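You operate a simulated robot arm through the tools that you are given. There is no shell and no other tool. Be economical: measure what you need, move in short steps, check, and stop when the job is done.

You run a simulated robot arm. Do the job below in one go: nothing can be reset, and whatever is moved stays where it is left.

TASK
Press the green bush into the slim block and grease the block nipple.
Fine: bush home first, with no finger caught under its collar. Seat the coupler on the nipple, pump till grease shows all round and no more, none off the nipple, and stand the coupler back on its peg. Set down upright: green bush, grease coupler.

The check looks at the end state, three seconds after you hand in, the way a careful person would. Anything else that was tipped, shoved, dropped, spilled or broken makes it a failure.

THE ROBOT
A 6-joint arm with a fingered hand, on a carriage that runs on a rail from [0.6, -107] to [-0.6, 107] (x, y) and turns from -2.531 to 3.281 rad about z. Base frame: it is fixed where the carriage stands at the start and does not move with it; the origin is on the floor, on the carriage's upright axis, x ahead of it, y to its left, z up; the surface under the hand at the start is at about z = 76.2. Units: cm, rad, N and s.
Its first joint turns from -2.897 to 2.897 rad. Places, roughly: block nipple [60, -10, 80]; coupler peg [60, 50, 80]; slim block [60, 10, 80]. Payload 4 kg.
The tool frame sits at the grasp point between the pads (the TCP): z along the fingers, y along the line on which they close. The tips reach 2.6 cm beyond it. The gripper opens to 13.2 cm. The gripper's body begins 7.3 cm behind the TCP. The gripper is a hand of 4 fingers: y runs from the thumb to the fingers, the wrist lies at [0, 0, -23.9] in the tool frame, and closing takes about 1.5 s.
Orientation is told as [roll, pitch, yaw] about the base's x, y, z axes, in that order, counted from this pose: with the fingers straight down and closing along the base's y, the tool's x points along the base's -x, its y along +y and its z along -z.

THE INTERFACE
- The arm moves only by the tool arm_command. Its argument "steps" is a list of rows, each an object of numbers (a shift or turn left out is 0, a gripper value left out holds the last): "rx", "ry", "rz": the turn, a rotation vector about the tool's x, y, z in rad; "tx", "ty", "tz": the shift along the tool's x, y, z in cm; "claw": the gripper command, from -1 (shut) to 1 (fully open), values between in proportion. In form: [{"rx": .., "ry": .., "rz": .., "tx": .., "ty": .., "tz": .., "claw": ..}, ...]. A call has 1 to 10 rows; each row is the pose to reach, as a shift and turn from the pose commanded when the call began, along the tool's axes at that moment. Each row takes 0.2 s and may step no farther than 5 cm and 0.15 rad from the row before; otherwise, or with a gripper value out of range, the whole call is refused. Where a pose cannot be reached the arm comes as near as it can. A force on the tool above 80 N (or 10 N above the force at the start of the call, whichever is more), or a blocked arm, ends the call early, and 0.2 s more pass. The fingers move at their own pace (about 4.5 cm/s each) and stop on an object; they squeeze with about 27 N. The grip force told is the motor's: it shows also when the fingers shut on nothing. Time passes only in rows, and 0.2 s behind the last, so rows that repeat a pose let the fingers close. The reply holds the time, the measured pose of the TCP, the force on the tool along the base axes, the opening and the grip force, in the units named above and with some noise, with the torque about the TCP (base axes, N m) and any sound that the robot's microphone picked up, and new pictures: "views" is both (left out), scene, wrist or none.
- Cameras (640 x 400 px; columns grow to the right, rows downward): "scene" is now at [30.39, 21.45, 135.51]; the picture's right is [0.09, -1.00, 0.00], its down [-0.59, -0.05, -0.80] and it looks along [0.80, 0.07, -0.59] (base axes); focal length 255 px, centre (320, 200). "wrist" rides on the gripper at [6.8, 0.2, -9.7] in the tool frame; the picture's right is [-0.03, 1.00, 0.00], its down [-0.82, -0.02, -0.58] and it looks along [-0.58, -0.01, 0.82] (tool axes); focal length 270 px, centre (320, 200). There is no depth. A picture from a camera that has moved, and an enlarged one, comes with that camera's place and axes in the base frame and with its lens. The place of the scene camera against the robot may be out by one fixed shift of up to 2.5 cm in any direction.
- lift_body(by): slides the trunk up (or, below 0, down) by that many cm; the arm and the scene camera ride with it, the base frame stays. It gives what a move gives, with no picture.
- steer(legs): drives the robot by 1 to 6 legs, each [ahead, left, turn to the left] in cm, cm and rad, along the robot's own axes; the way and the turn of a leg run together, so that a leg with both is an arc; at most 150 cm and 3.142 rad a leg. The arm and the cameras ride along, it lands a little off, and it stops where it bumps. It keeps to its track: a leg is cut to what the track allows. It gives what a move gives, and a new picture of the scene camera.
- grasp_type(shape): the hand has 4 fingers and takes this shape, open, in about a second: jaw (thumb against the fingers, like two jaws); tri (thumb and two fingers); tip (a fingertip pinch); poke (one finger out to press); point (the index stretched); flat (the hand flat); cup (the hand cupped); fist (a fist). The gripper value then closes the fingers along that shape, each until it touches; the sizes above hold for jaw. It gives what a move gives, with no picture.
- turn_head(pan, tilt): turns the head with the scene camera to pan (to the left, within 2.496 rad either way) and tilt (down, from -0.506 to 1.204), counted from straight ahead of the robot. It gives what a move gives, and a new picture of the scene camera.
- close_up(camera, box): a new picture of the part [left, top, right, bottom] of that camera's present view, enlarged. No time passes.
- hand_in(): hands the job in; it is judged then, once.

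Go step by step. Nothing tells you exact positions but the pictures and the camera data: compare them with the known pose of the tool, close in by small moves and look again before you grip or let go. The budget is 120 turns and 260 pictures, counting those below and the enlarged ones. Unless the task says otherwise, let go and move clear before handing in, and close with one line.

The tools are called as a command line: name --argument value ..., lists and objects as JSON in quotes. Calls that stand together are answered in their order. arm_command: Moves the arm, as the interface text tells. Its arguments: {"type":"object","properties":{"steps":{"type":"array","items":{"type":"object","properties":{"rx":{"type":"number"},"ry":{"type":"number"},"rz":{"type":"number"},"tx":{"type":"number"},"ty":{"type":"number"},"tz":{"type":"number"},"claw":{"type":"number"}}}},"views":{"type":"string","enum":["both","scene","wrist","none"]}},"required":["steps"]} The other tools are called the same way: lift_body (by) slides the trunk up or down; grasp_type (shape) gives the hand a shape; steer (legs) drives the base; turn_head (pan, tilt) turns the head that bears the scene camera; close_up (camera, box) takes an enlarged picture of a part of a camera's view; hand_in () hands the job in.

At the start:

```text
time_s: 0.0
tcp_pos: [69.81, 27.11, 112.58]
ee_rot: [0.0, 0.0, 0.0]
wrist_force: [0.4, -0.1, -0.3]
moment: [0.0, -0.02, 0.01]
opening: 13.17
gripper_force: 0.1
shape: jaw
trunk travel left (down, up): [-37.5, 25.3]
robot x, y, heading: [0.28, 0.36, -0.004]
head pan, tilt: [0.091, 0.637]
```

scene: 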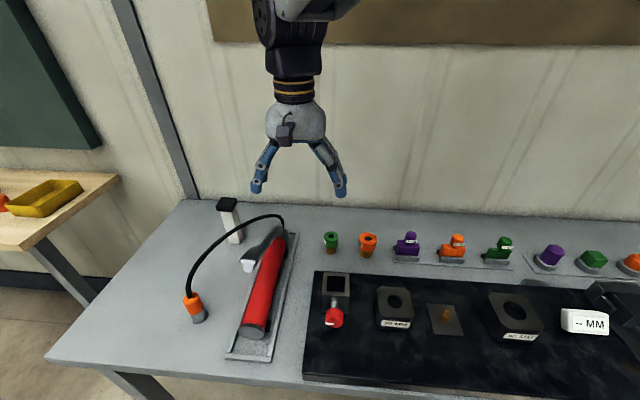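
wrist: 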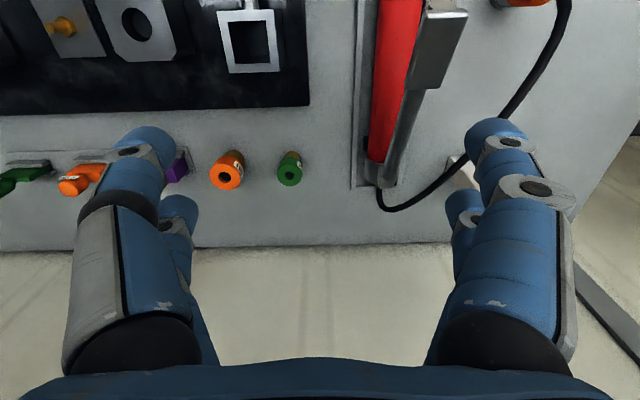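

I see a bench with a grease gun (red, with lever), a coupler (orange) on a peg at left, a green bush and an orange bush standing at the back, and blocks on a black mat. I'll enlarge the key parts first.

close_up --camera "scene" --box '[300, 220, 560, 380]'

close_up --camera "scene" --box '[160, 190, 340, 370]'

close_up --camera "wrist" --box '[0, 0, 320, 200]'

turn_head --pan -0.2 --tilt 0.9

```text
2.46 times, centred on (430, 300) of scene
camera zoom: at [30.39, 21.45, 135.51], right [0.09, -1.0, 0.0], down [-0.59, -0.05, -0.8], along [0.8, 0.07, -0.59], focal length 628 px, centre (49, -46)
```

zoom: 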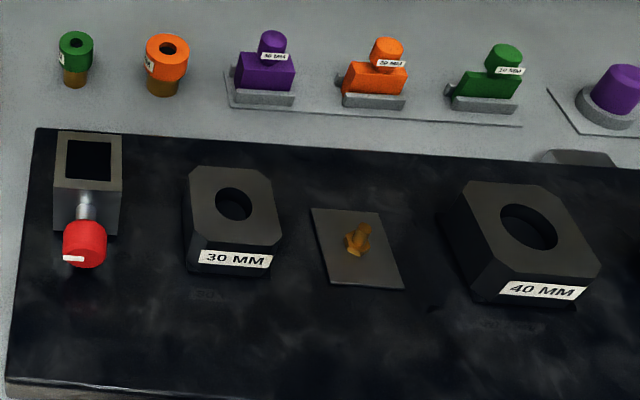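

```text
2.22 times, centred on (250, 280) of scene
camera zoom: at [30.39, 21.45, 135.51], right [0.09, -1.0, 0.0], down [-0.59, -0.05, -0.8], along [0.8, 0.07, -0.59], focal length 567 px, centre (476, 22)
```

zoom: 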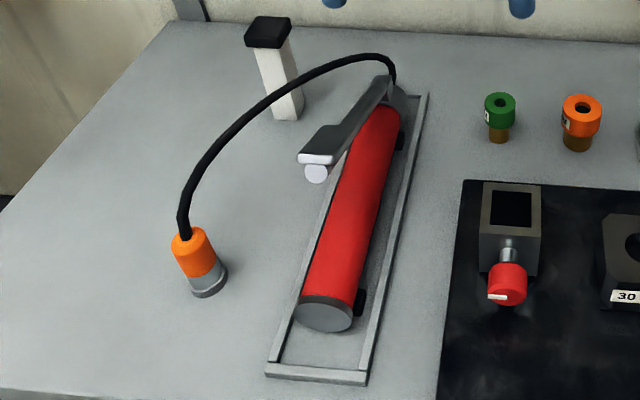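

```text
2.00 times, centred on (160, 100) of wrist
camera zoom: at [62.98, 27.21, 122.24], right [0.03, 1.0, 0.0], down [0.82, -0.02, 0.58], along [0.58, -0.01, -0.82], focal length 541 px, centre (640, 400)
```

zoom: 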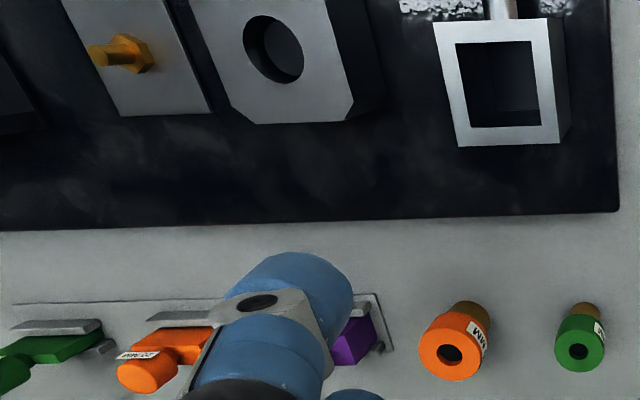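

```text
time_s: 0.8
tcp_pos: [69.87, 27.07, 112.58]
ee_rot: [0.0, 0.0, 0.0]
wrist_force: [0.7, 1.0, -0.1]
moment: [0.02, -0.02, 0.01]
opening: 13.19
gripper_force: 0.1
shape: jaw
trunk travel left (down, up): [-37.5, 25.3]
robot x, y, heading: [-0.28, 0.22, 0.002]
head pan, tilt: [-0.201, 0.901]
camera scene: at [29.11, 19.15, 133.36], right [-0.2, -0.98, 0.0], down [-0.77, 0.16, -0.62], along [0.61, -0.12, -0.78], focal length 255 px, centre (320, 200)
```

scene: 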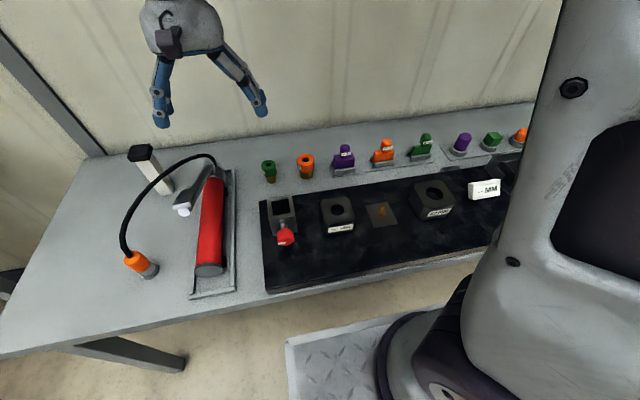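

The green bush stands near (87, 21), the 30 MM block near (64, 5), the nipple near (64, -7), and the coupler near (60, 50). I'll bring the hand above the bush for a closer look with the wrist camera.

arm_command --steps '[{"tx": -4, "ty": -1.5, "tz": 2, "claw": 0}, {"tx": -8, "ty": -3, "tz": 4}, {"tx": -12, "ty": -4.5, "tz": 6}, {"tx": -15, "ty": -6, "tz": 9}, {"tx": -17, "ty": -6, "tz": 12}, {"tx": -17, "ty": -6, "tz": 16}, {"tx": -17, "ty": -6, "tz": 17}]'

turn_head --pan -0.05 --tilt 0.75

```text
time_s: 2.4
tcp_pos: [86.91, 21.28, 95.48]
ee_rot: [0.0, -0.001, 0.0]
wrist_force: [-0.2, 0.0, -0.1]
moment: [-0.01, -0.01, 0.03]
opening: 6.69
gripper_force: 0.0
shape: jaw
trunk travel left (down, up): [-37.5, 25.3]
robot x, y, heading: [0.07, 0.03, -0.001]
head pan, tilt: [-0.201, 0.901]
camera scene: at [29.1, 19.14, 133.36], right [-0.2, -0.98, 0.0], down [-0.77, 0.16, -0.62], along [0.61, -0.12, -0.78], focal length 255 px, centre (320, 200)
camera wrist: at [80.08, 21.37, 105.18], right [0.03, 1.0, 0.0], down [0.82, -0.02, 0.58], along [0.58, -0.01, -0.82], focal length 270 px, centre (320, 200)
```

scene: 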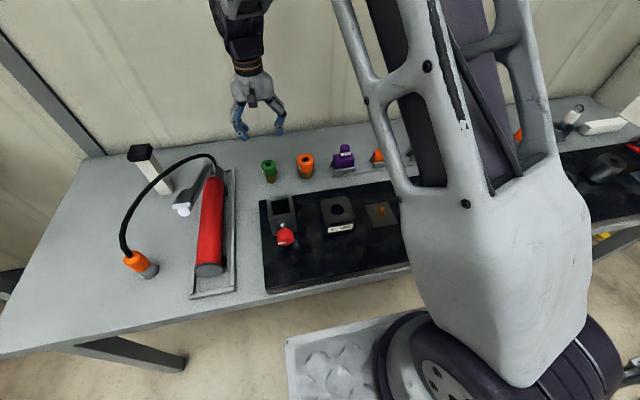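
wrist: 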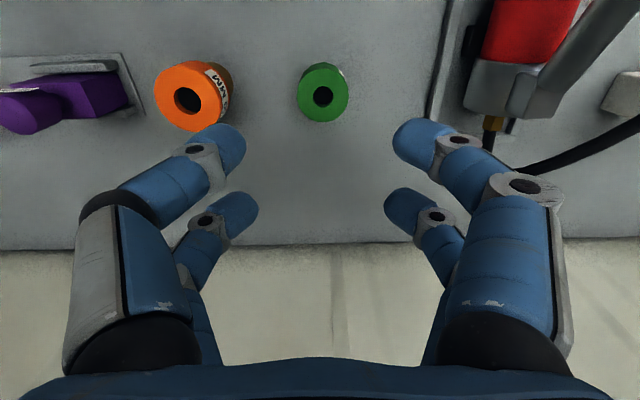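

```text
time_s: 3.1
tcp_pos: [86.94, 21.2, 95.56]
ee_rot: [0.001, 0.0, 0.0]
wrist_force: [1.0, -0.5, -0.8]
moment: [0.02, -0.04, 0.03]
opening: 6.65
gripper_force: 0.0
shape: jaw
trunk travel left (down, up): [-37.5, 25.3]
robot x, y, heading: [-0.19, -0.06, -0.005]
head pan, tilt: [-0.051, 0.75]
camera scene: at [29.98, 20.23, 134.54], right [-0.05, -1.0, 0.0], down [-0.68, 0.03, -0.73], along [0.73, -0.04, -0.68], focal length 255 px, centre (320, 200)
```

scene: 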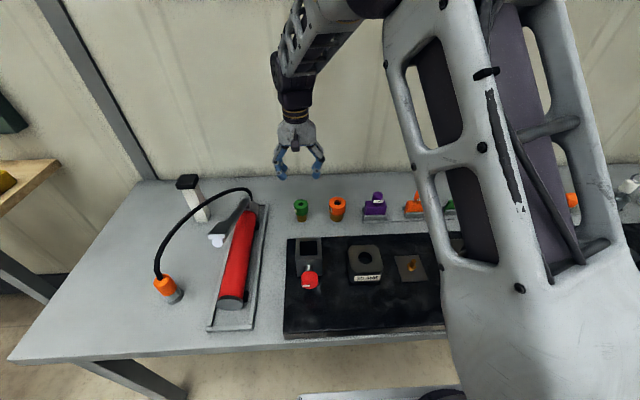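

The bush top is close to (85.8, 21.5, 81.5), with a collar about 4.2 cm wide. I'll enlarge both views to get the collar height and the label.

close_up --camera "scene" --box '[270, 180, 370, 240]'

close_up --camera "scene" --box '[280, 220, 440, 320]'

close_up --camera "wrist" --box '[240, 30, 400, 130]'

```text
6.40 times, centred on (320, 210) of scene
camera zoom: at [29.98, 20.23, 134.54], right [-0.05, -1.0, 0.0], down [-0.68, 0.03, -0.73], along [0.73, -0.04, -0.68], focal length 1632 px, centre (320, 136)
```

zoom: 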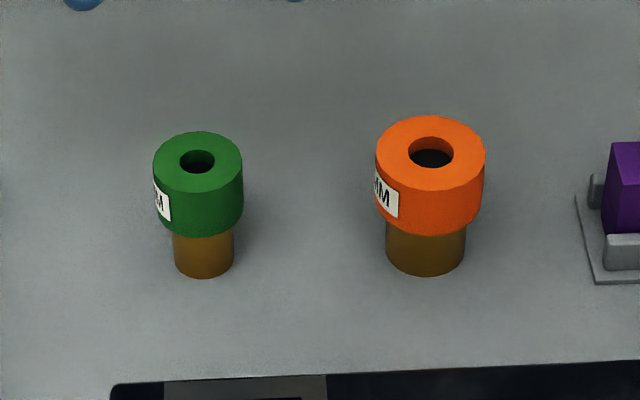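

```text
4.00 times, centred on (360, 270) of scene
camera zoom: at [29.98, 20.23, 134.54], right [-0.05, -1.0, 0.0], down [-0.68, 0.03, -0.73], along [0.73, -0.04, -0.68], focal length 1020 px, centre (160, -80)
```

zoom: 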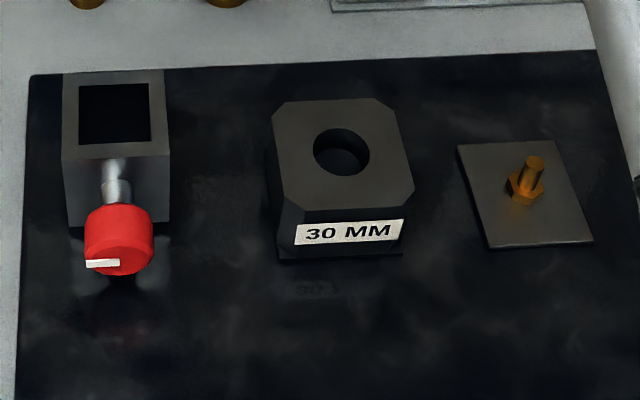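

```text
4.00 times, centred on (320, 80) of wrist
camera zoom: at [80.08, 21.38, 105.2], right [0.03, 1.0, 0.0], down [0.82, -0.02, 0.58], along [0.58, -0.01, -0.82], focal length 1081 px, centre (320, 680)
```

zoom: 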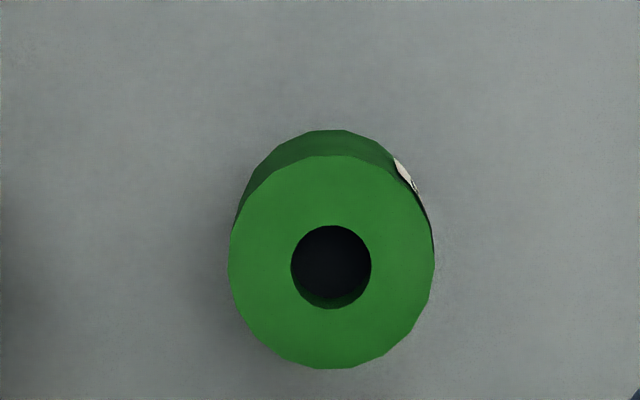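

The green bush is about 4.25 cm wide with a collar roughly 3 cm tall and a spigot roughly 3 cm long and 3 cm wide, which suits the 30 MM (slim) block. I'll descend over the collar.

arm_command --steps '[{"tx": 1.1, "ty": 0.2, "tz": 3}, {"tx": 1.1, "ty": 0.2, "tz": 6}, {"tx": 1.1, "ty": 0.2, "tz": 9}, {"tx": 1.1, "ty": 0.2, "tz": 11.5}]'

close_up --camera "scene" --box '[260, 170, 360, 232]'

```text
time_s: 4.1
tcp_pos: [85.72, 21.32, 84.12]
ee_rot: [0.0, 0.0, -0.003]
wrist_force: [-0.5, 0.2, -0.4]
moment: [-0.02, 0.0, 0.02]
opening: 6.65
gripper_force: 0.0
shape: jaw
trunk travel left (down, up): [-37.5, 25.3]
robot x, y, heading: [-0.27, 0.2, -0.004]
head pan, tilt: [-0.051, 0.75]
camera scene: at [29.96, 20.23, 134.55], right [-0.05, -1.0, 0.0], down [-0.68, 0.03, -0.73], along [0.73, -0.04, -0.68], focal length 255 px, centre (320, 200)
camera wrist: at [78.89, 21.57, 93.79], right [0.03, 1.0, 0.0], down [0.82, -0.02, 0.58], along [0.58, -0.01, -0.82], focal length 270 px, centre (320, 200)
```

scene: 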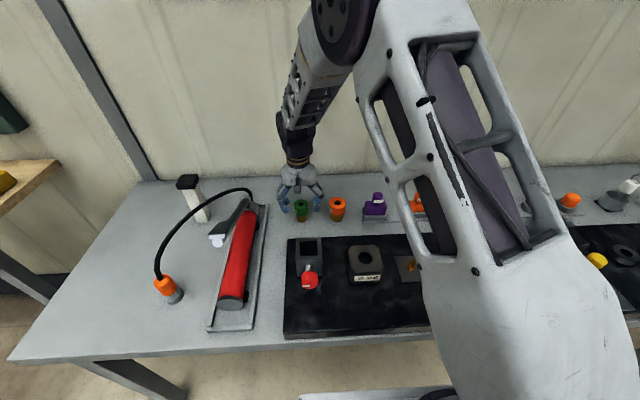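
wrist: 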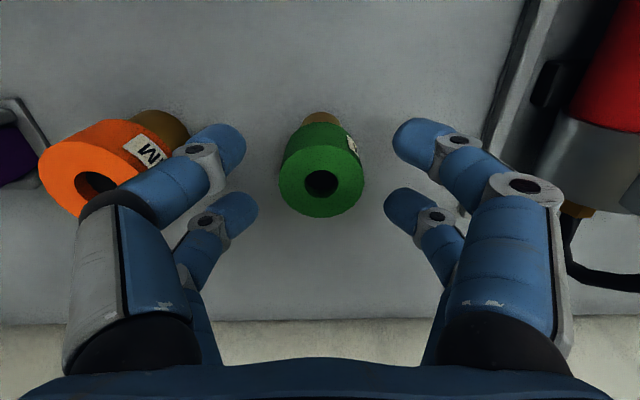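

```text
6.40 times, centred on (310, 201) of scene
camera zoom: at [29.96, 20.23, 134.55], right [-0.05, -1.0, 0.0], down [-0.68, 0.03, -0.73], along [0.73, -0.04, -0.68], focal length 1632 px, centre (384, 194)
```

zoom: 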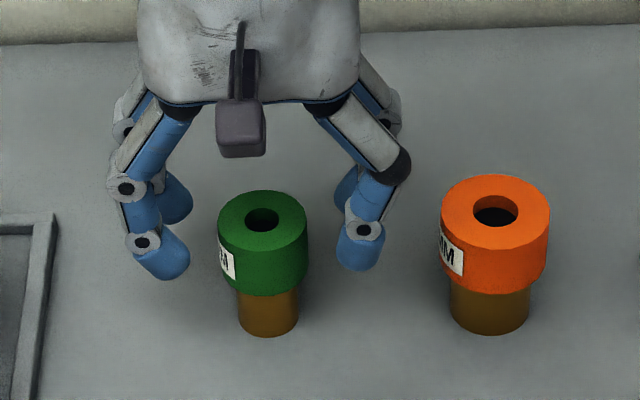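

Aligned well; the collar spans about z 79–82. I'll lower a little further so the tips meet the collar's lower part, and close.

arm_command --steps '[{"tx": -0.4, "ty": 0.1, "tz": 1.2}, {"tx": -0.4, "ty": 0.1, "tz": 2.5}, {"tx": -0.4, "ty": 0.1, "tz": 2.5, "claw": -0.3}, {"tx": -0.4, "ty": 0.1, "tz": 2.5, "claw": -0.6}, {"tx": -0.4, "ty": 0.1, "tz": 2.5, "claw": -1}, {"tx": -0.4, "ty": 0.1, "tz": 2.5}, {"tx": -0.4, "ty": 0.1, "tz": 2.5}, {"tx": -0.4, "ty": 0.1, "tz": 2.5}]'

close_up --camera "scene" --box '[260, 170, 360, 232]'

```text
time_s: 5.9
tcp_pos: [86.01, 21.63, 81.54]
ee_rot: [0.001, 0.0, -0.001]
wrist_force: [-0.7, 0.4, 0.3]
moment: [0.04, 0.0, 0.06]
opening: 2.08
gripper_force: 27.0
shape: jaw
trunk travel left (down, up): [-37.5, 25.3]
robot x, y, heading: [-0.18, -0.12, -0.001]
head pan, tilt: [-0.051, 0.75]
camera scene: at [29.99, 20.23, 134.54], right [-0.05, -1.0, 0.0], down [-0.68, 0.03, -0.73], along [0.73, -0.04, -0.68], focal length 255 px, centre (320, 200)
camera wrist: at [79.23, 21.67, 91.18], right [0.03, 1.0, 0.0], down [0.82, -0.02, 0.58], along [0.58, -0.01, -0.82], focal length 270 px, centre (320, 200)
```

scene: 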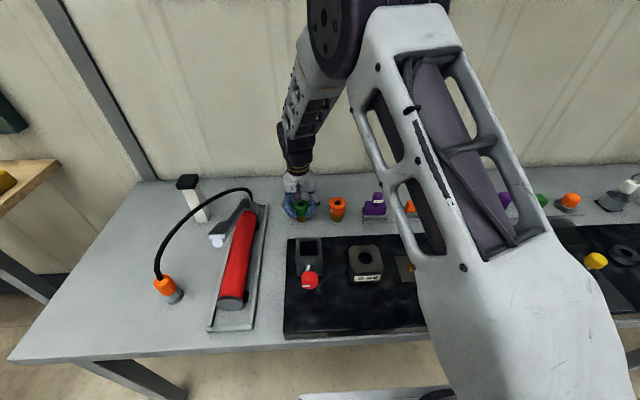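
wrist: 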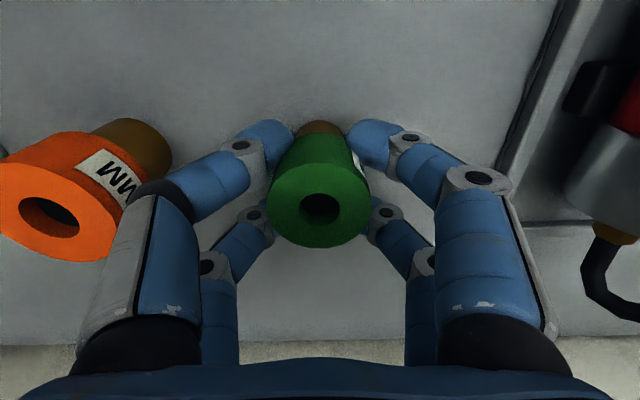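

```text
6.40 times, centred on (310, 201) of scene
camera zoom: at [29.99, 20.23, 134.54], right [-0.05, -1.0, 0.0], down [-0.68, 0.03, -0.73], along [0.73, -0.04, -0.68], focal length 1632 px, centre (384, 194)
```

zoom: 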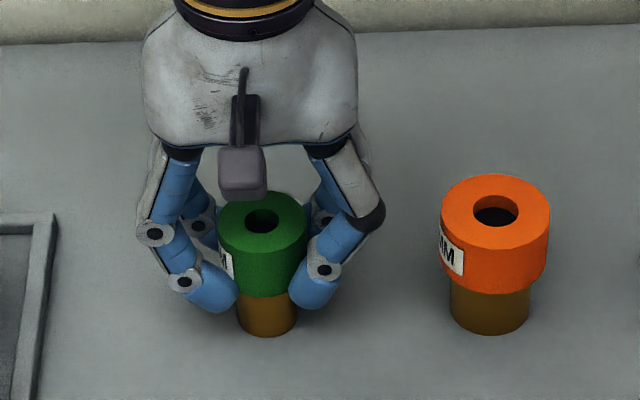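

The fingers hold the bush at the lower collar edge. I'll lift and check that it comes up straight.

arm_command --steps '[{"tz": -2}, {"tz": -5}, {"tz": -8}, {"tz": -11}, {"tz": -13}, {"tz": -13}]'

close_up --camera "scene" --box '[240, 130, 360, 205]'

```text
time_s: 7.3
tcp_pos: [85.89, 21.4, 94.55]
ee_rot: [-0.001, 0.001, -0.001]
wrist_force: [-0.1, -0.4, -1.0]
moment: [-0.03, -0.04, 0.01]
opening: 2.06
gripper_force: 27.5
shape: jaw
trunk travel left (down, up): [-37.5, 25.3]
robot x, y, heading: [0.1, -0.18, -0.001]
head pan, tilt: [-0.051, 0.75]
camera scene: at [29.99, 20.23, 134.54], right [-0.05, -1.0, 0.0], down [-0.68, 0.03, -0.73], along [0.73, -0.04, -0.68], focal length 255 px, centre (320, 200)
camera wrist: at [79.1, 21.47, 104.24], right [0.03, 1.0, 0.0], down [0.82, -0.02, 0.58], along [0.58, -0.01, -0.82], focal length 270 px, centre (320, 200)
```

scene: 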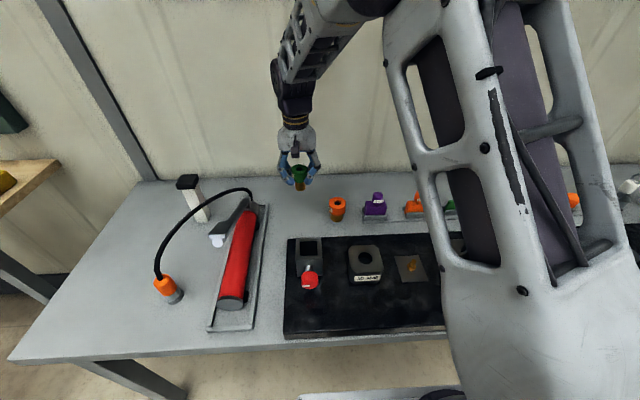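
wrist: 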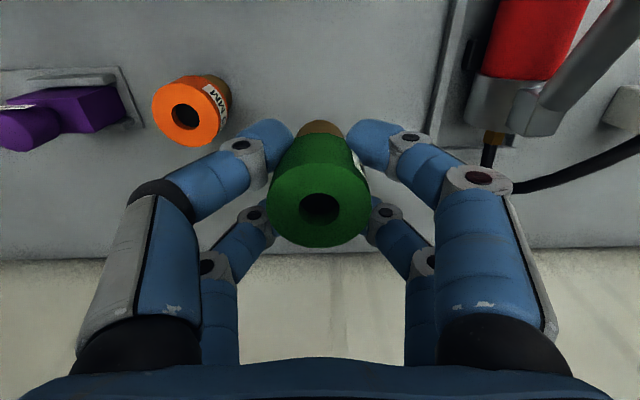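

```text
5.33 times, centred on (300, 168) of scene
camera zoom: at [29.99, 20.23, 134.54], right [-0.05, -1.0, 0.0], down [-0.68, 0.03, -0.73], along [0.73, -0.04, -0.68], focal length 1360 px, centre (427, 373)
```

zoom: 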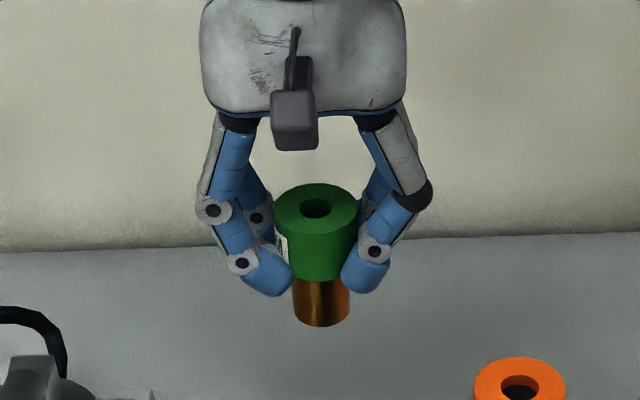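

The bush hangs straight and firmly. I'll carry it high to above the 30 MM block and look.

arm_command --steps '[{"tx": 3, "ty": -2, "tz": -3.5}, {"tx": 6, "ty": -4, "tz": -5.5}, {"tx": 9, "ty": -6.5, "tz": -5.5}, {"tx": 12, "ty": -9, "tz": -5.5}, {"tx": 15, "ty": -11.5, "tz": -5.5}, {"tx": 18, "ty": -14, "tz": -5.5}, {"tx": 21, "ty": -16, "tz": -5.5}, {"tx": 21, "ty": -16, "tz": -5.5}]'

close_up --camera "wrist" --box '[200, 0, 440, 150]'

```text
refused: row 1 steps farther than a row can; nothing moved
```

```text
2.67 times, centred on (320, 75) of wrist
camera zoom: at [79.1, 21.47, 104.24], right [0.03, 1.0, 0.0], down [0.82, -0.02, 0.58], along [0.58, -0.01, -0.82], focal length 721 px, centre (320, 533)
```

zoom: 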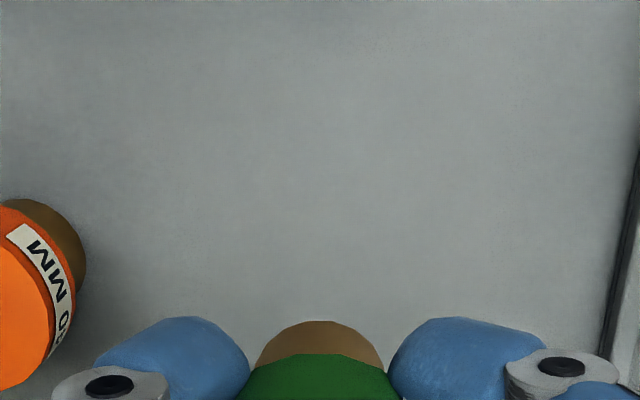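

The first row was slightly too long, so nothing moved; I'll repeat it with a smaller first step.

arm_command --steps '[{"tx": 3, "ty": -2, "tz": -2.5}, {"tx": 6, "ty": -4, "tz": -5}, {"tx": 9, "ty": -6.5, "tz": -5.5}, {"tx": 12, "ty": -9, "tz": -5.5}, {"tx": 15, "ty": -11.5, "tz": -5.5}, {"tx": 18, "ty": -14, "tz": -5.5}, {"tx": 21, "ty": -16, "tz": -5.5}, {"tx": 21, "ty": -16, "tz": -5.5}]'

close_up --camera "wrist" --box '[200, 0, 440, 150]'

```text
time_s: 9.1
tcp_pos: [65.05, 5.45, 100.15]
ee_rot: [-0.001, 0.001, 0.0]
wrist_force: [0.2, -0.7, -0.7]
moment: [0.02, -0.01, 0.03]
opening: 2.04
gripper_force: 27.5
shape: jaw
trunk travel left (down, up): [-37.5, 25.3]
robot x, y, heading: [-0.13, 0.15, 0.002]
head pan, tilt: [-0.051, 0.75]
camera scene: at [29.99, 20.23, 134.54], right [-0.05, -1.0, 0.0], down [-0.68, 0.03, -0.73], along [0.73, -0.04, -0.68], focal length 255 px, centre (320, 200)
camera wrist: at [58.24, 5.49, 109.75], right [0.03, 1.0, 0.0], down [0.82, -0.02, 0.58], along [0.58, -0.01, -0.82], focal length 270 px, centre (320, 200)
```

scene: 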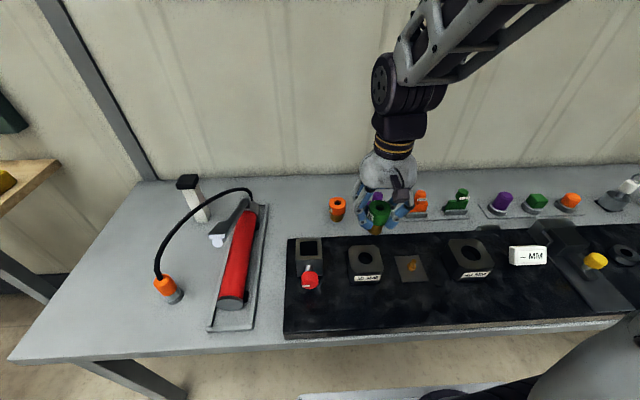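
wrist: 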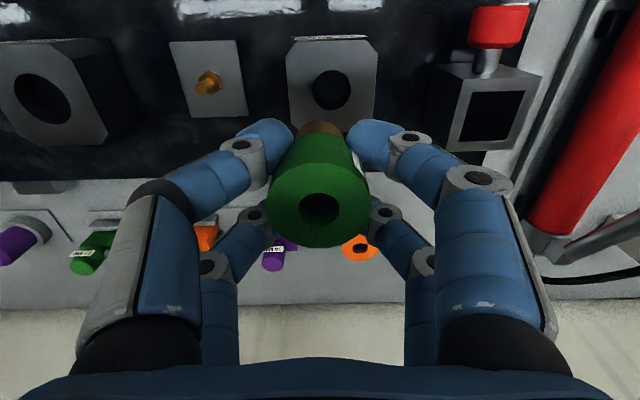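

```text
2.67 times, centred on (320, 75) of wrist
camera zoom: at [58.24, 5.49, 109.75], right [0.03, 1.0, 0.0], down [0.82, -0.02, 0.58], along [0.58, -0.01, -0.82], focal length 721 px, centre (320, 533)
```

zoom: 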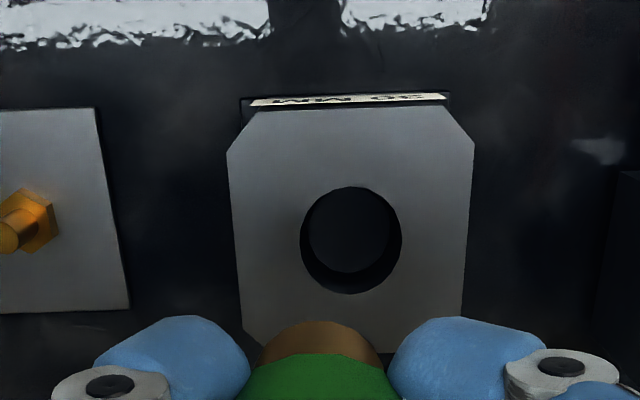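

The bore sits near (63.9, 6.4) with the block top around z 85. I'll lower to just above it and look again.

arm_command --steps '[{"tx": 1.0, "ty": 0.9, "tz": 2}, {"tx": 1.0, "ty": 0.9, "tz": 4}, {"tx": 1.0, "ty": 0.9, "tz": 6}, {"tx": 1.0, "ty": 0.9, "tz": 7}, {"tx": 1.0, "ty": 0.9, "tz": 7}]'

close_up --camera "wrist" --box '[200, 0, 440, 150]'

close_up --camera "scene" --box '[310, 180, 450, 290]'

```text
time_s: 10.3
tcp_pos: [64.08, 6.24, 93.13]
ee_rot: [0.001, 0.0, -0.002]
wrist_force: [-0.5, -0.1, -0.5]
moment: [-0.01, -0.03, 0.0]
opening: 2.03
gripper_force: 27.0
shape: jaw
trunk travel left (down, up): [-37.5, 25.3]
robot x, y, heading: [-0.12, 0.04, -0.003]
head pan, tilt: [-0.051, 0.75]
camera scene: at [29.99, 20.23, 134.55], right [-0.05, -1.0, 0.0], down [-0.68, 0.03, -0.73], along [0.73, -0.04, -0.68], focal length 255 px, centre (320, 200)
camera wrist: at [57.28, 6.35, 102.7], right [0.03, 1.0, 0.0], down [0.82, -0.02, 0.58], along [0.58, -0.01, -0.82], focal length 270 px, centre (320, 200)
```

scene: 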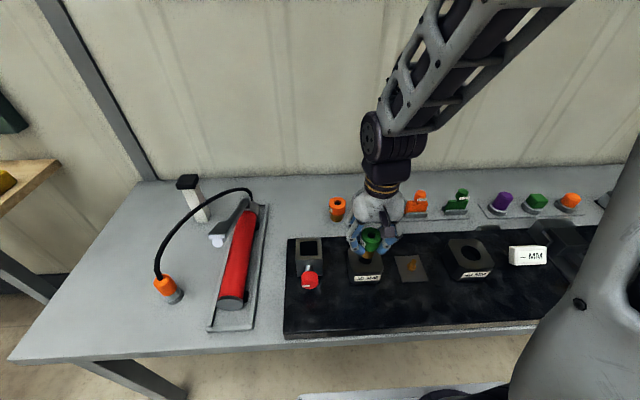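
wrist: 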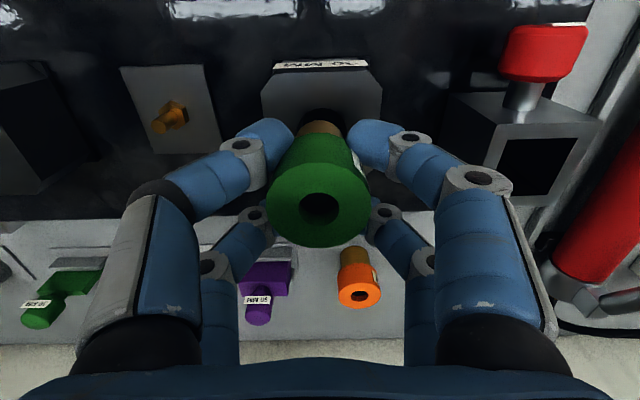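

```text
2.67 times, centred on (320, 75) of wrist
camera zoom: at [57.28, 6.35, 102.7], right [0.03, 1.0, 0.0], down [0.82, -0.02, 0.58], along [0.58, -0.01, -0.82], focal length 721 px, centre (320, 533)
```

zoom: 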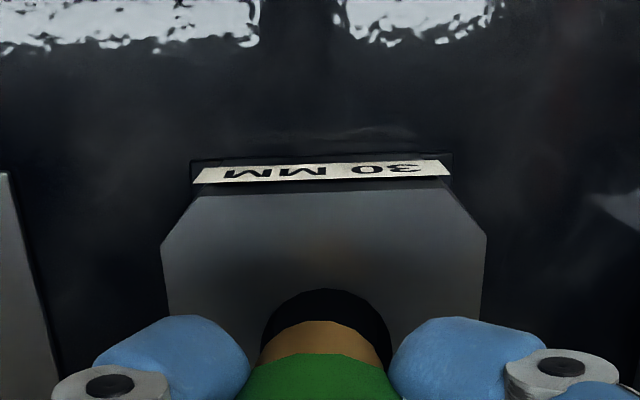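

```text
3.64 times, centred on (380, 235) of scene
camera zoom: at [29.99, 20.23, 134.55], right [-0.05, -1.0, 0.0], down [-0.68, 0.03, -0.73], along [0.73, -0.04, -0.68], focal length 927 px, centre (102, 73)
```

zoom: 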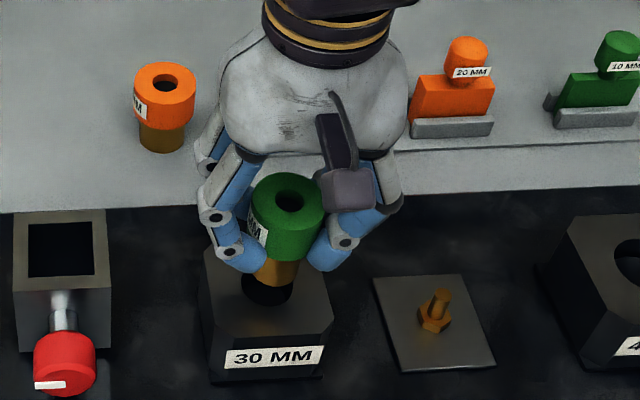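

The bore centre reads (64.05, 6.45, 85), so I need about +0.25 in y. I'll ease down and watch the force.

arm_command --steps '[{"tx": 0.1, "ty": 0.25, "tz": 1}, {"tx": 0.1, "ty": 0.25, "tz": 2}, {"tx": 0.1, "ty": 0.25, "tz": 2.6}, {"tx": 0.1, "ty": 0.25, "tz": 3.0}, {"tx": 0.1, "ty": 0.25, "tz": 3.3}, {"tx": 0.1, "ty": 0.25, "tz": 3.6}]'

close_up --camera "scene" --box '[310, 200, 450, 290]'

close_up --camera "wrist" --box '[240, 50, 400, 150]'

```text
time_s: 11.7
tcp_pos: [63.89, 6.34, 89.21]
ee_rot: [-0.003, 0.004, 0.001]
wrist_force: [3.1, 0.1, -0.7]
moment: [-0.01, -0.18, 0.02]
opening: 1.45
gripper_force: 26.8
shape: jaw
trunk travel left (down, up): [-37.5, 25.3]
robot x, y, heading: [0.13, 0.25, 0.002]
head pan, tilt: [-0.051, 0.75]
camera scene: at [30.04, 20.23, 134.5], right [-0.05, -1.0, 0.0], down [-0.68, 0.03, -0.73], along [0.73, -0.04, -0.68], focal length 255 px, centre (320, 200)
camera wrist: at [57.13, 6.56, 98.93], right [0.03, 1.0, 0.0], down [0.82, -0.02, 0.57], along [0.57, -0.02, -0.82], focal length 270 px, centre (320, 200)
```

scene: 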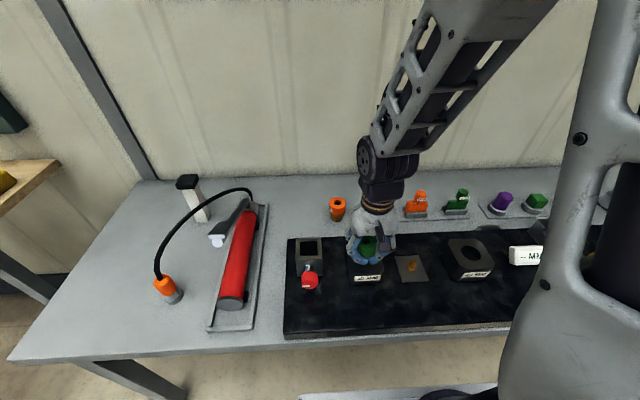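
wrist: 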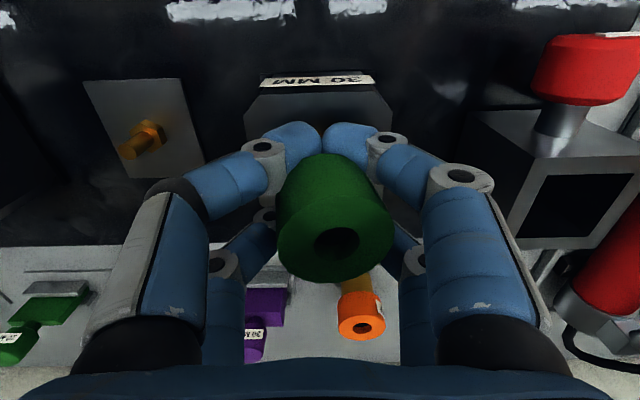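

```text
4.44 times, centred on (380, 245) of scene
camera zoom: at [30.04, 20.23, 134.5], right [-0.05, -1.0, 0.0], down [-0.68, 0.03, -0.73], along [0.73, -0.04, -0.68], focal length 1133 px, centre (53, 0)
```

zoom: 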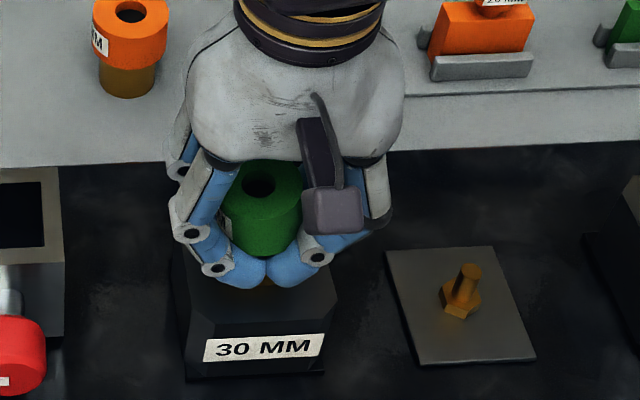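

```text
4.00 times, centred on (320, 100) of wrist
camera zoom: at [57.13, 6.56, 98.93], right [0.03, 1.0, 0.0], down [0.82, -0.02, 0.57], along [0.57, -0.02, -0.82], focal length 1081 px, centre (320, 600)
```

zoom: 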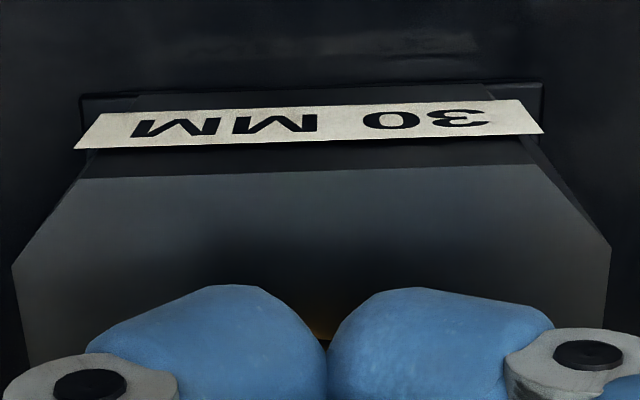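

The spigot met the block's rim and the bush slid up in the fingers. I'll lift clear and see how it sits in the hand.

arm_command --steps '[{"tz": -1}, {"tz": -2.5}, {"tz": -4.5}, {"tz": -4.5}]'

close_up --camera "scene" --box '[310, 190, 450, 280]'

close_up --camera "wrist" --box '[200, 40, 440, 290]'

```text
time_s: 12.7
tcp_pos: [64.11, 6.56, 93.93]
ee_rot: [-0.001, -0.001, 0.0]
wrist_force: [-0.3, 0.1, -1.6]
moment: [-0.01, -0.03, 0.01]
opening: 1.45
gripper_force: 27.1
shape: jaw
trunk travel left (down, up): [-37.5, 25.3]
robot x, y, heading: [0.01, -0.07, 0.003]
head pan, tilt: [-0.051, 0.75]
camera scene: at [29.99, 20.23, 134.54], right [-0.05, -1.0, 0.0], down [-0.68, 0.03, -0.73], along [0.73, -0.04, -0.68], focal length 255 px, centre (320, 200)
camera wrist: at [57.21, 6.64, 103.66], right [0.03, 1.0, 0.0], down [0.82, -0.02, 0.58], along [0.58, -0.01, -0.82], focal length 270 px, centre (320, 200)
```

scene: 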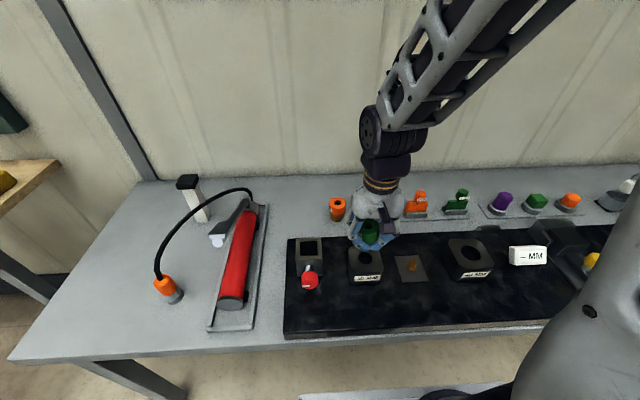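
wrist: 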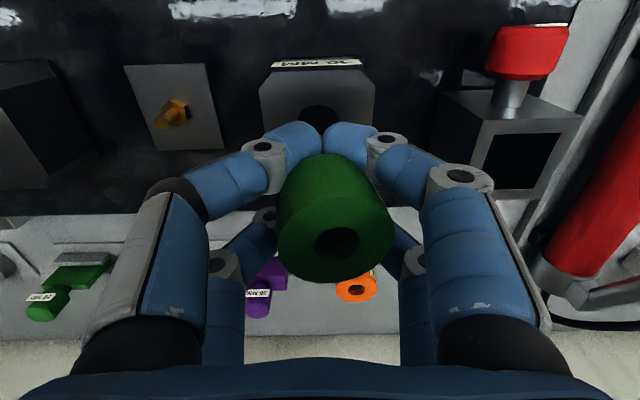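

```text
4.44 times, centred on (380, 235) of scene
camera zoom: at [29.99, 20.23, 134.54], right [-0.05, -1.0, 0.0], down [-0.68, 0.03, -0.73], along [0.73, -0.04, -0.68], focal length 1133 px, centre (53, 44)
```

zoom: 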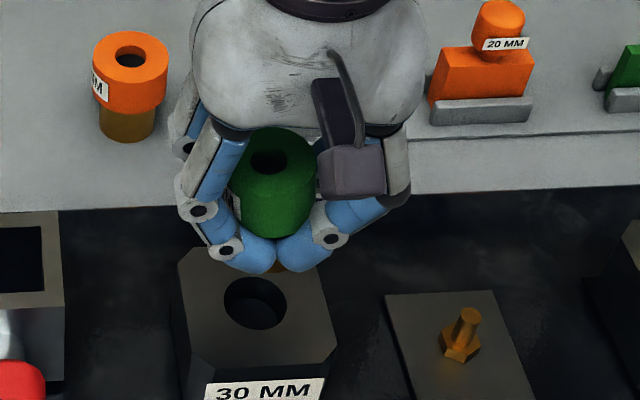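

```text
1.60 times, centred on (320, 165) of wrist
camera zoom: at [57.21, 6.64, 103.66], right [0.03, 1.0, 0.0], down [0.82, -0.02, 0.58], along [0.58, -0.01, -0.82], focal length 432 px, centre (320, 256)
```

zoom: 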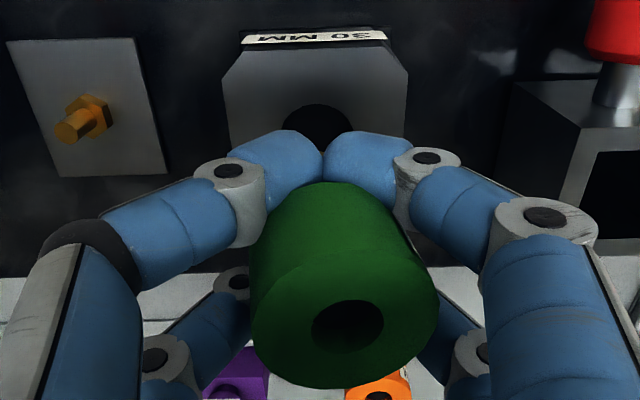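

The bush now sits tilted in the fingers with them under the collar, so I'll set it down on the free bench at its old place, regrip higher on the collar, and align more carefully.

arm_command --steps '[{"tz": -3}, {"tx": -2.5, "ty": 1.5, "tz": -5}, {"tx": -6, "ty": 4, "tz": -5}, {"tx": -9.5, "ty": 6.5, "tz": -5}, {"tx": -13, "ty": 9, "tz": -5}, {"tx": -16.5, "ty": 11.5, "tz": -5}, {"tx": -19.5, "ty": 13.5, "tz": -5}, {"tx": -22, "ty": 15, "tz": -5}, {"tx": -22, "ty": 15, "tz": -2}, {"tx": -22, "ty": 15, "tz": 2}]' --views "none"

arm_command --steps '[{"tz": 3}, {"tz": 6}, {"tz": 8}, {"tz": 8}]'

close_up --camera "scene" --box '[260, 170, 360, 232]'

```text
time_s: 14.9
tcp_pos: [85.87, 21.38, 91.93]
ee_rot: [-0.001, 0.0, 0.001]
wrist_force: [-0.4, 0.8, -0.7]
moment: [0.01, -0.06, 0.01]
opening: 1.42
gripper_force: 26.9
shape: jaw
trunk travel left (down, up): [-37.5, 25.3]
robot x, y, heading: [-0.47, 0.01, 0.0]
head pan, tilt: [-0.051, 0.75]
```

```text
time_s: 15.9
tcp_pos: [86.07, 21.3, 83.91]
ee_rot: [-0.001, 0.0, -0.001]
wrist_force: [-0.1, 1.1, -1.6]
moment: [-0.05, 0.02, 0.0]
opening: 1.42
gripper_force: 27.4
shape: jaw
trunk travel left (down, up): [-37.5, 25.3]
robot x, y, heading: [-0.08, 0.52, -0.001]
head pan, tilt: [-0.051, 0.75]
camera scene: at [29.99, 20.23, 134.55], right [-0.05, -1.0, 0.0], down [-0.68, 0.03, -0.73], along [0.73, -0.04, -0.68], focal length 255 px, centre (320, 200)
camera wrist: at [79.24, 21.49, 93.7], right [0.03, 1.0, 0.0], down [0.82, -0.02, 0.58], along [0.58, -0.01, -0.82], focal length 270 px, centre (320, 200)
```

scene: 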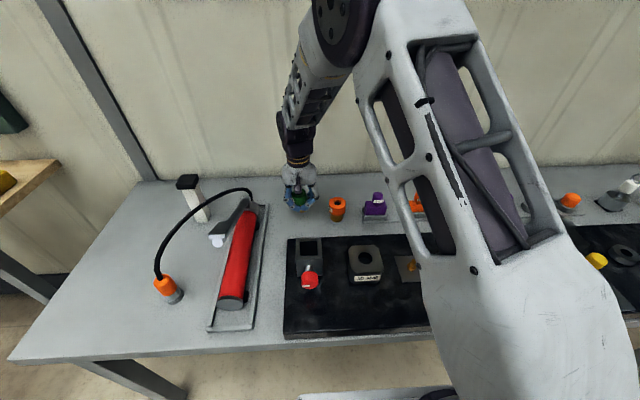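
wrist: 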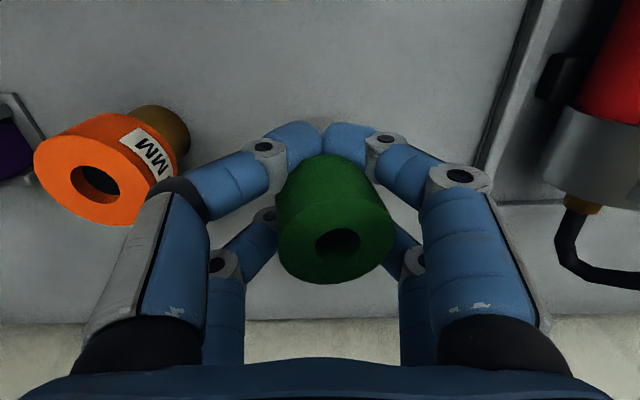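

```text
6.40 times, centred on (310, 201) of scene
camera zoom: at [29.99, 20.23, 134.55], right [-0.05, -1.0, 0.0], down [-0.68, 0.03, -0.73], along [0.73, -0.04, -0.68], focal length 1632 px, centre (384, 194)
```

zoom: 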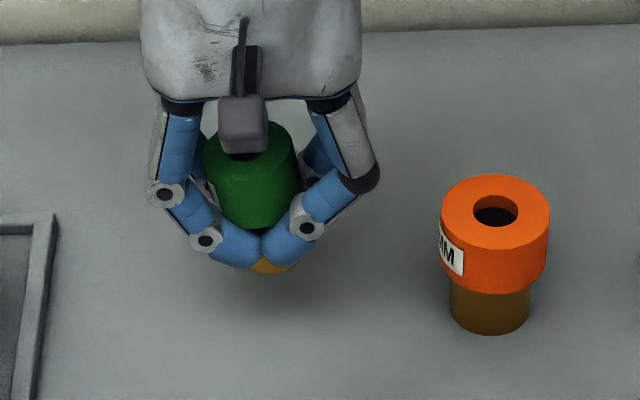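

The bush leans toward +y in the hand; I'll lower until its base touches, checking the force.

arm_command --steps '[{"tz": 1.5}, {"tz": 2.5}, {"tz": 3.2}, {"tz": 3.6}, {"tz": 3.9}]'

close_up --camera "scene" --box '[260, 170, 360, 232]'

```text
time_s: 17.1
tcp_pos: [85.94, 21.5, 80.01]
ee_rot: [0.0, 0.001, 0.0]
wrist_force: [-0.1, -0.1, -1.5]
moment: [-0.01, 0.01, 0.0]
opening: 1.42
gripper_force: 27.0
shape: jaw
trunk travel left (down, up): [-37.5, 25.3]
robot x, y, heading: [-0.06, 0.12, 0.005]
head pan, tilt: [-0.051, 0.75]
camera scene: at [29.99, 20.23, 134.54], right [-0.05, -1.0, 0.0], down [-0.68, 0.03, -0.73], along [0.73, -0.04, -0.68], focal length 255 px, centre (320, 200)
camera wrist: at [79.16, 21.6, 89.74], right [0.03, 1.0, 0.0], down [0.82, -0.02, 0.58], along [0.58, -0.01, -0.82], focal length 270 px, centre (320, 200)
```

scene: 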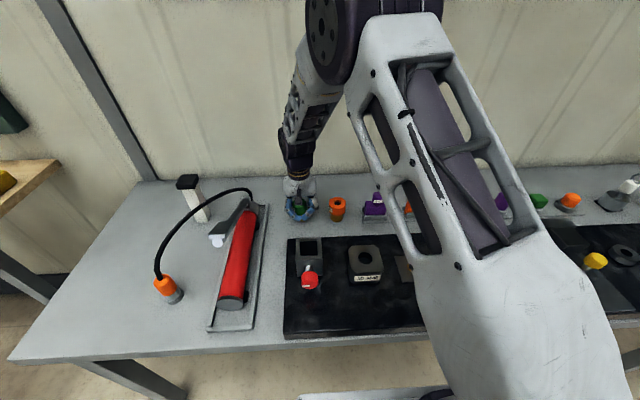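
wrist: 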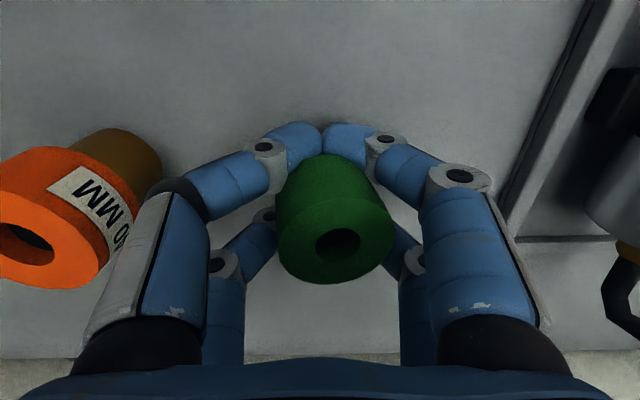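

```text
6.40 times, centred on (310, 201) of scene
camera zoom: at [29.99, 20.23, 134.54], right [-0.05, -1.0, 0.0], down [-0.68, 0.03, -0.73], along [0.73, -0.04, -0.68], focal length 1632 px, centre (384, 194)
```

zoom: 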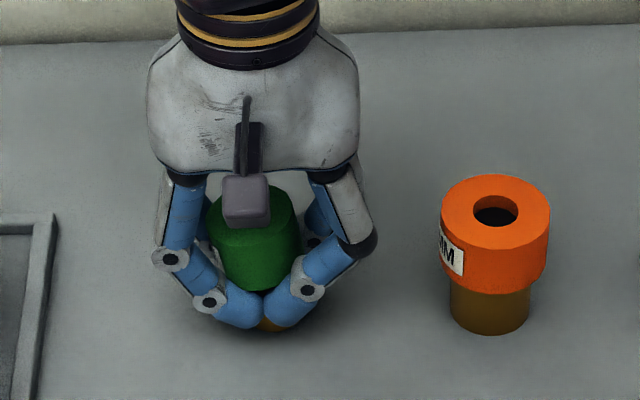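

Nearly down. I'll descend a few millimetres more to feel contact.

arm_command --steps '[{"tz": 0.25}, {"tz": 0.5}, {"tz": 0.7}]'

close_up --camera "scene" --box '[260, 170, 360, 232]'

```text
time_s: 17.9
tcp_pos: [85.91, 21.46, 79.59]
ee_rot: [0.002, -0.004, 0.0]
wrist_force: [-3.7, -7.3, 32.5]
moment: [0.11, 0.19, 0.12]
opening: 1.51
gripper_force: 26.7
shape: jaw
trunk travel left (down, up): [-37.5, 25.3]
robot x, y, heading: [0.42, 0.07, -0.004]
head pan, tilt: [-0.051, 0.75]
camera scene: at [29.87, 20.16, 134.6], right [-0.05, -1.0, 0.0], down [-0.68, 0.04, -0.73], along [0.73, -0.04, -0.68], focal length 255 px, centre (320, 200)
camera wrist: at [79.15, 21.55, 89.27], right [0.03, 1.0, 0.0], down [0.81, -0.02, 0.58], along [0.58, -0.01, -0.81], focal length 270 px, centre (320, 200)
```

scene: 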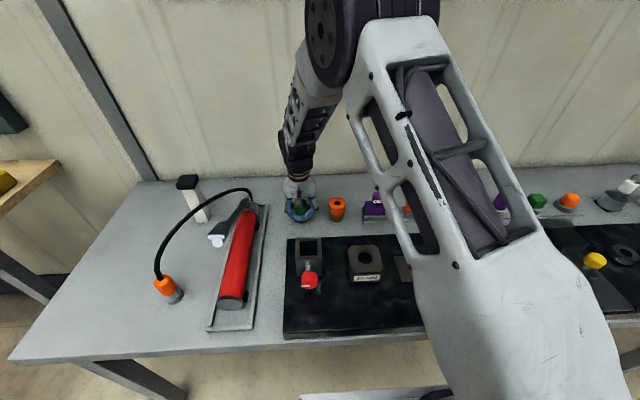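
wrist: 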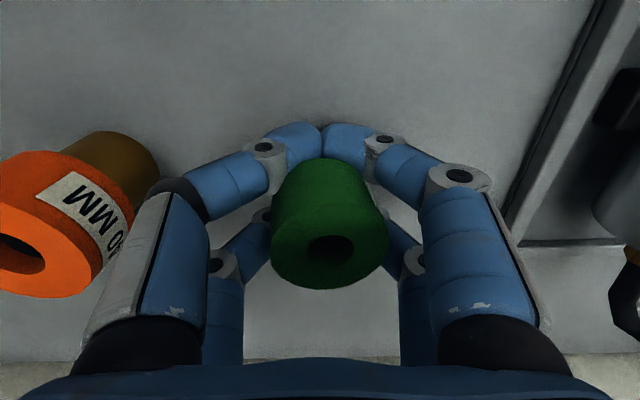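

```text
6.40 times, centred on (310, 201) of scene
camera zoom: at [29.87, 20.16, 134.6], right [-0.05, -1.0, 0.0], down [-0.68, 0.04, -0.73], along [0.73, -0.04, -0.68], focal length 1632 px, centre (384, 194)
```

zoom: 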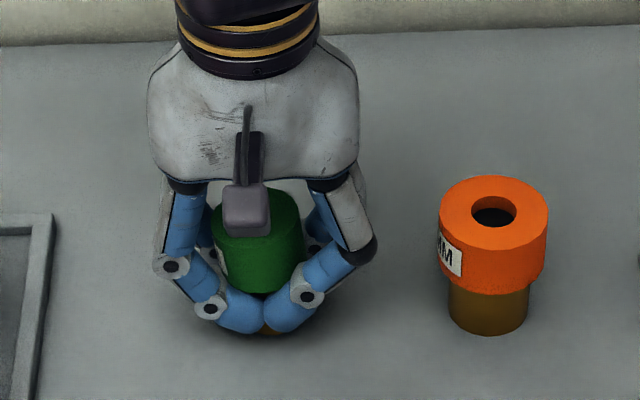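

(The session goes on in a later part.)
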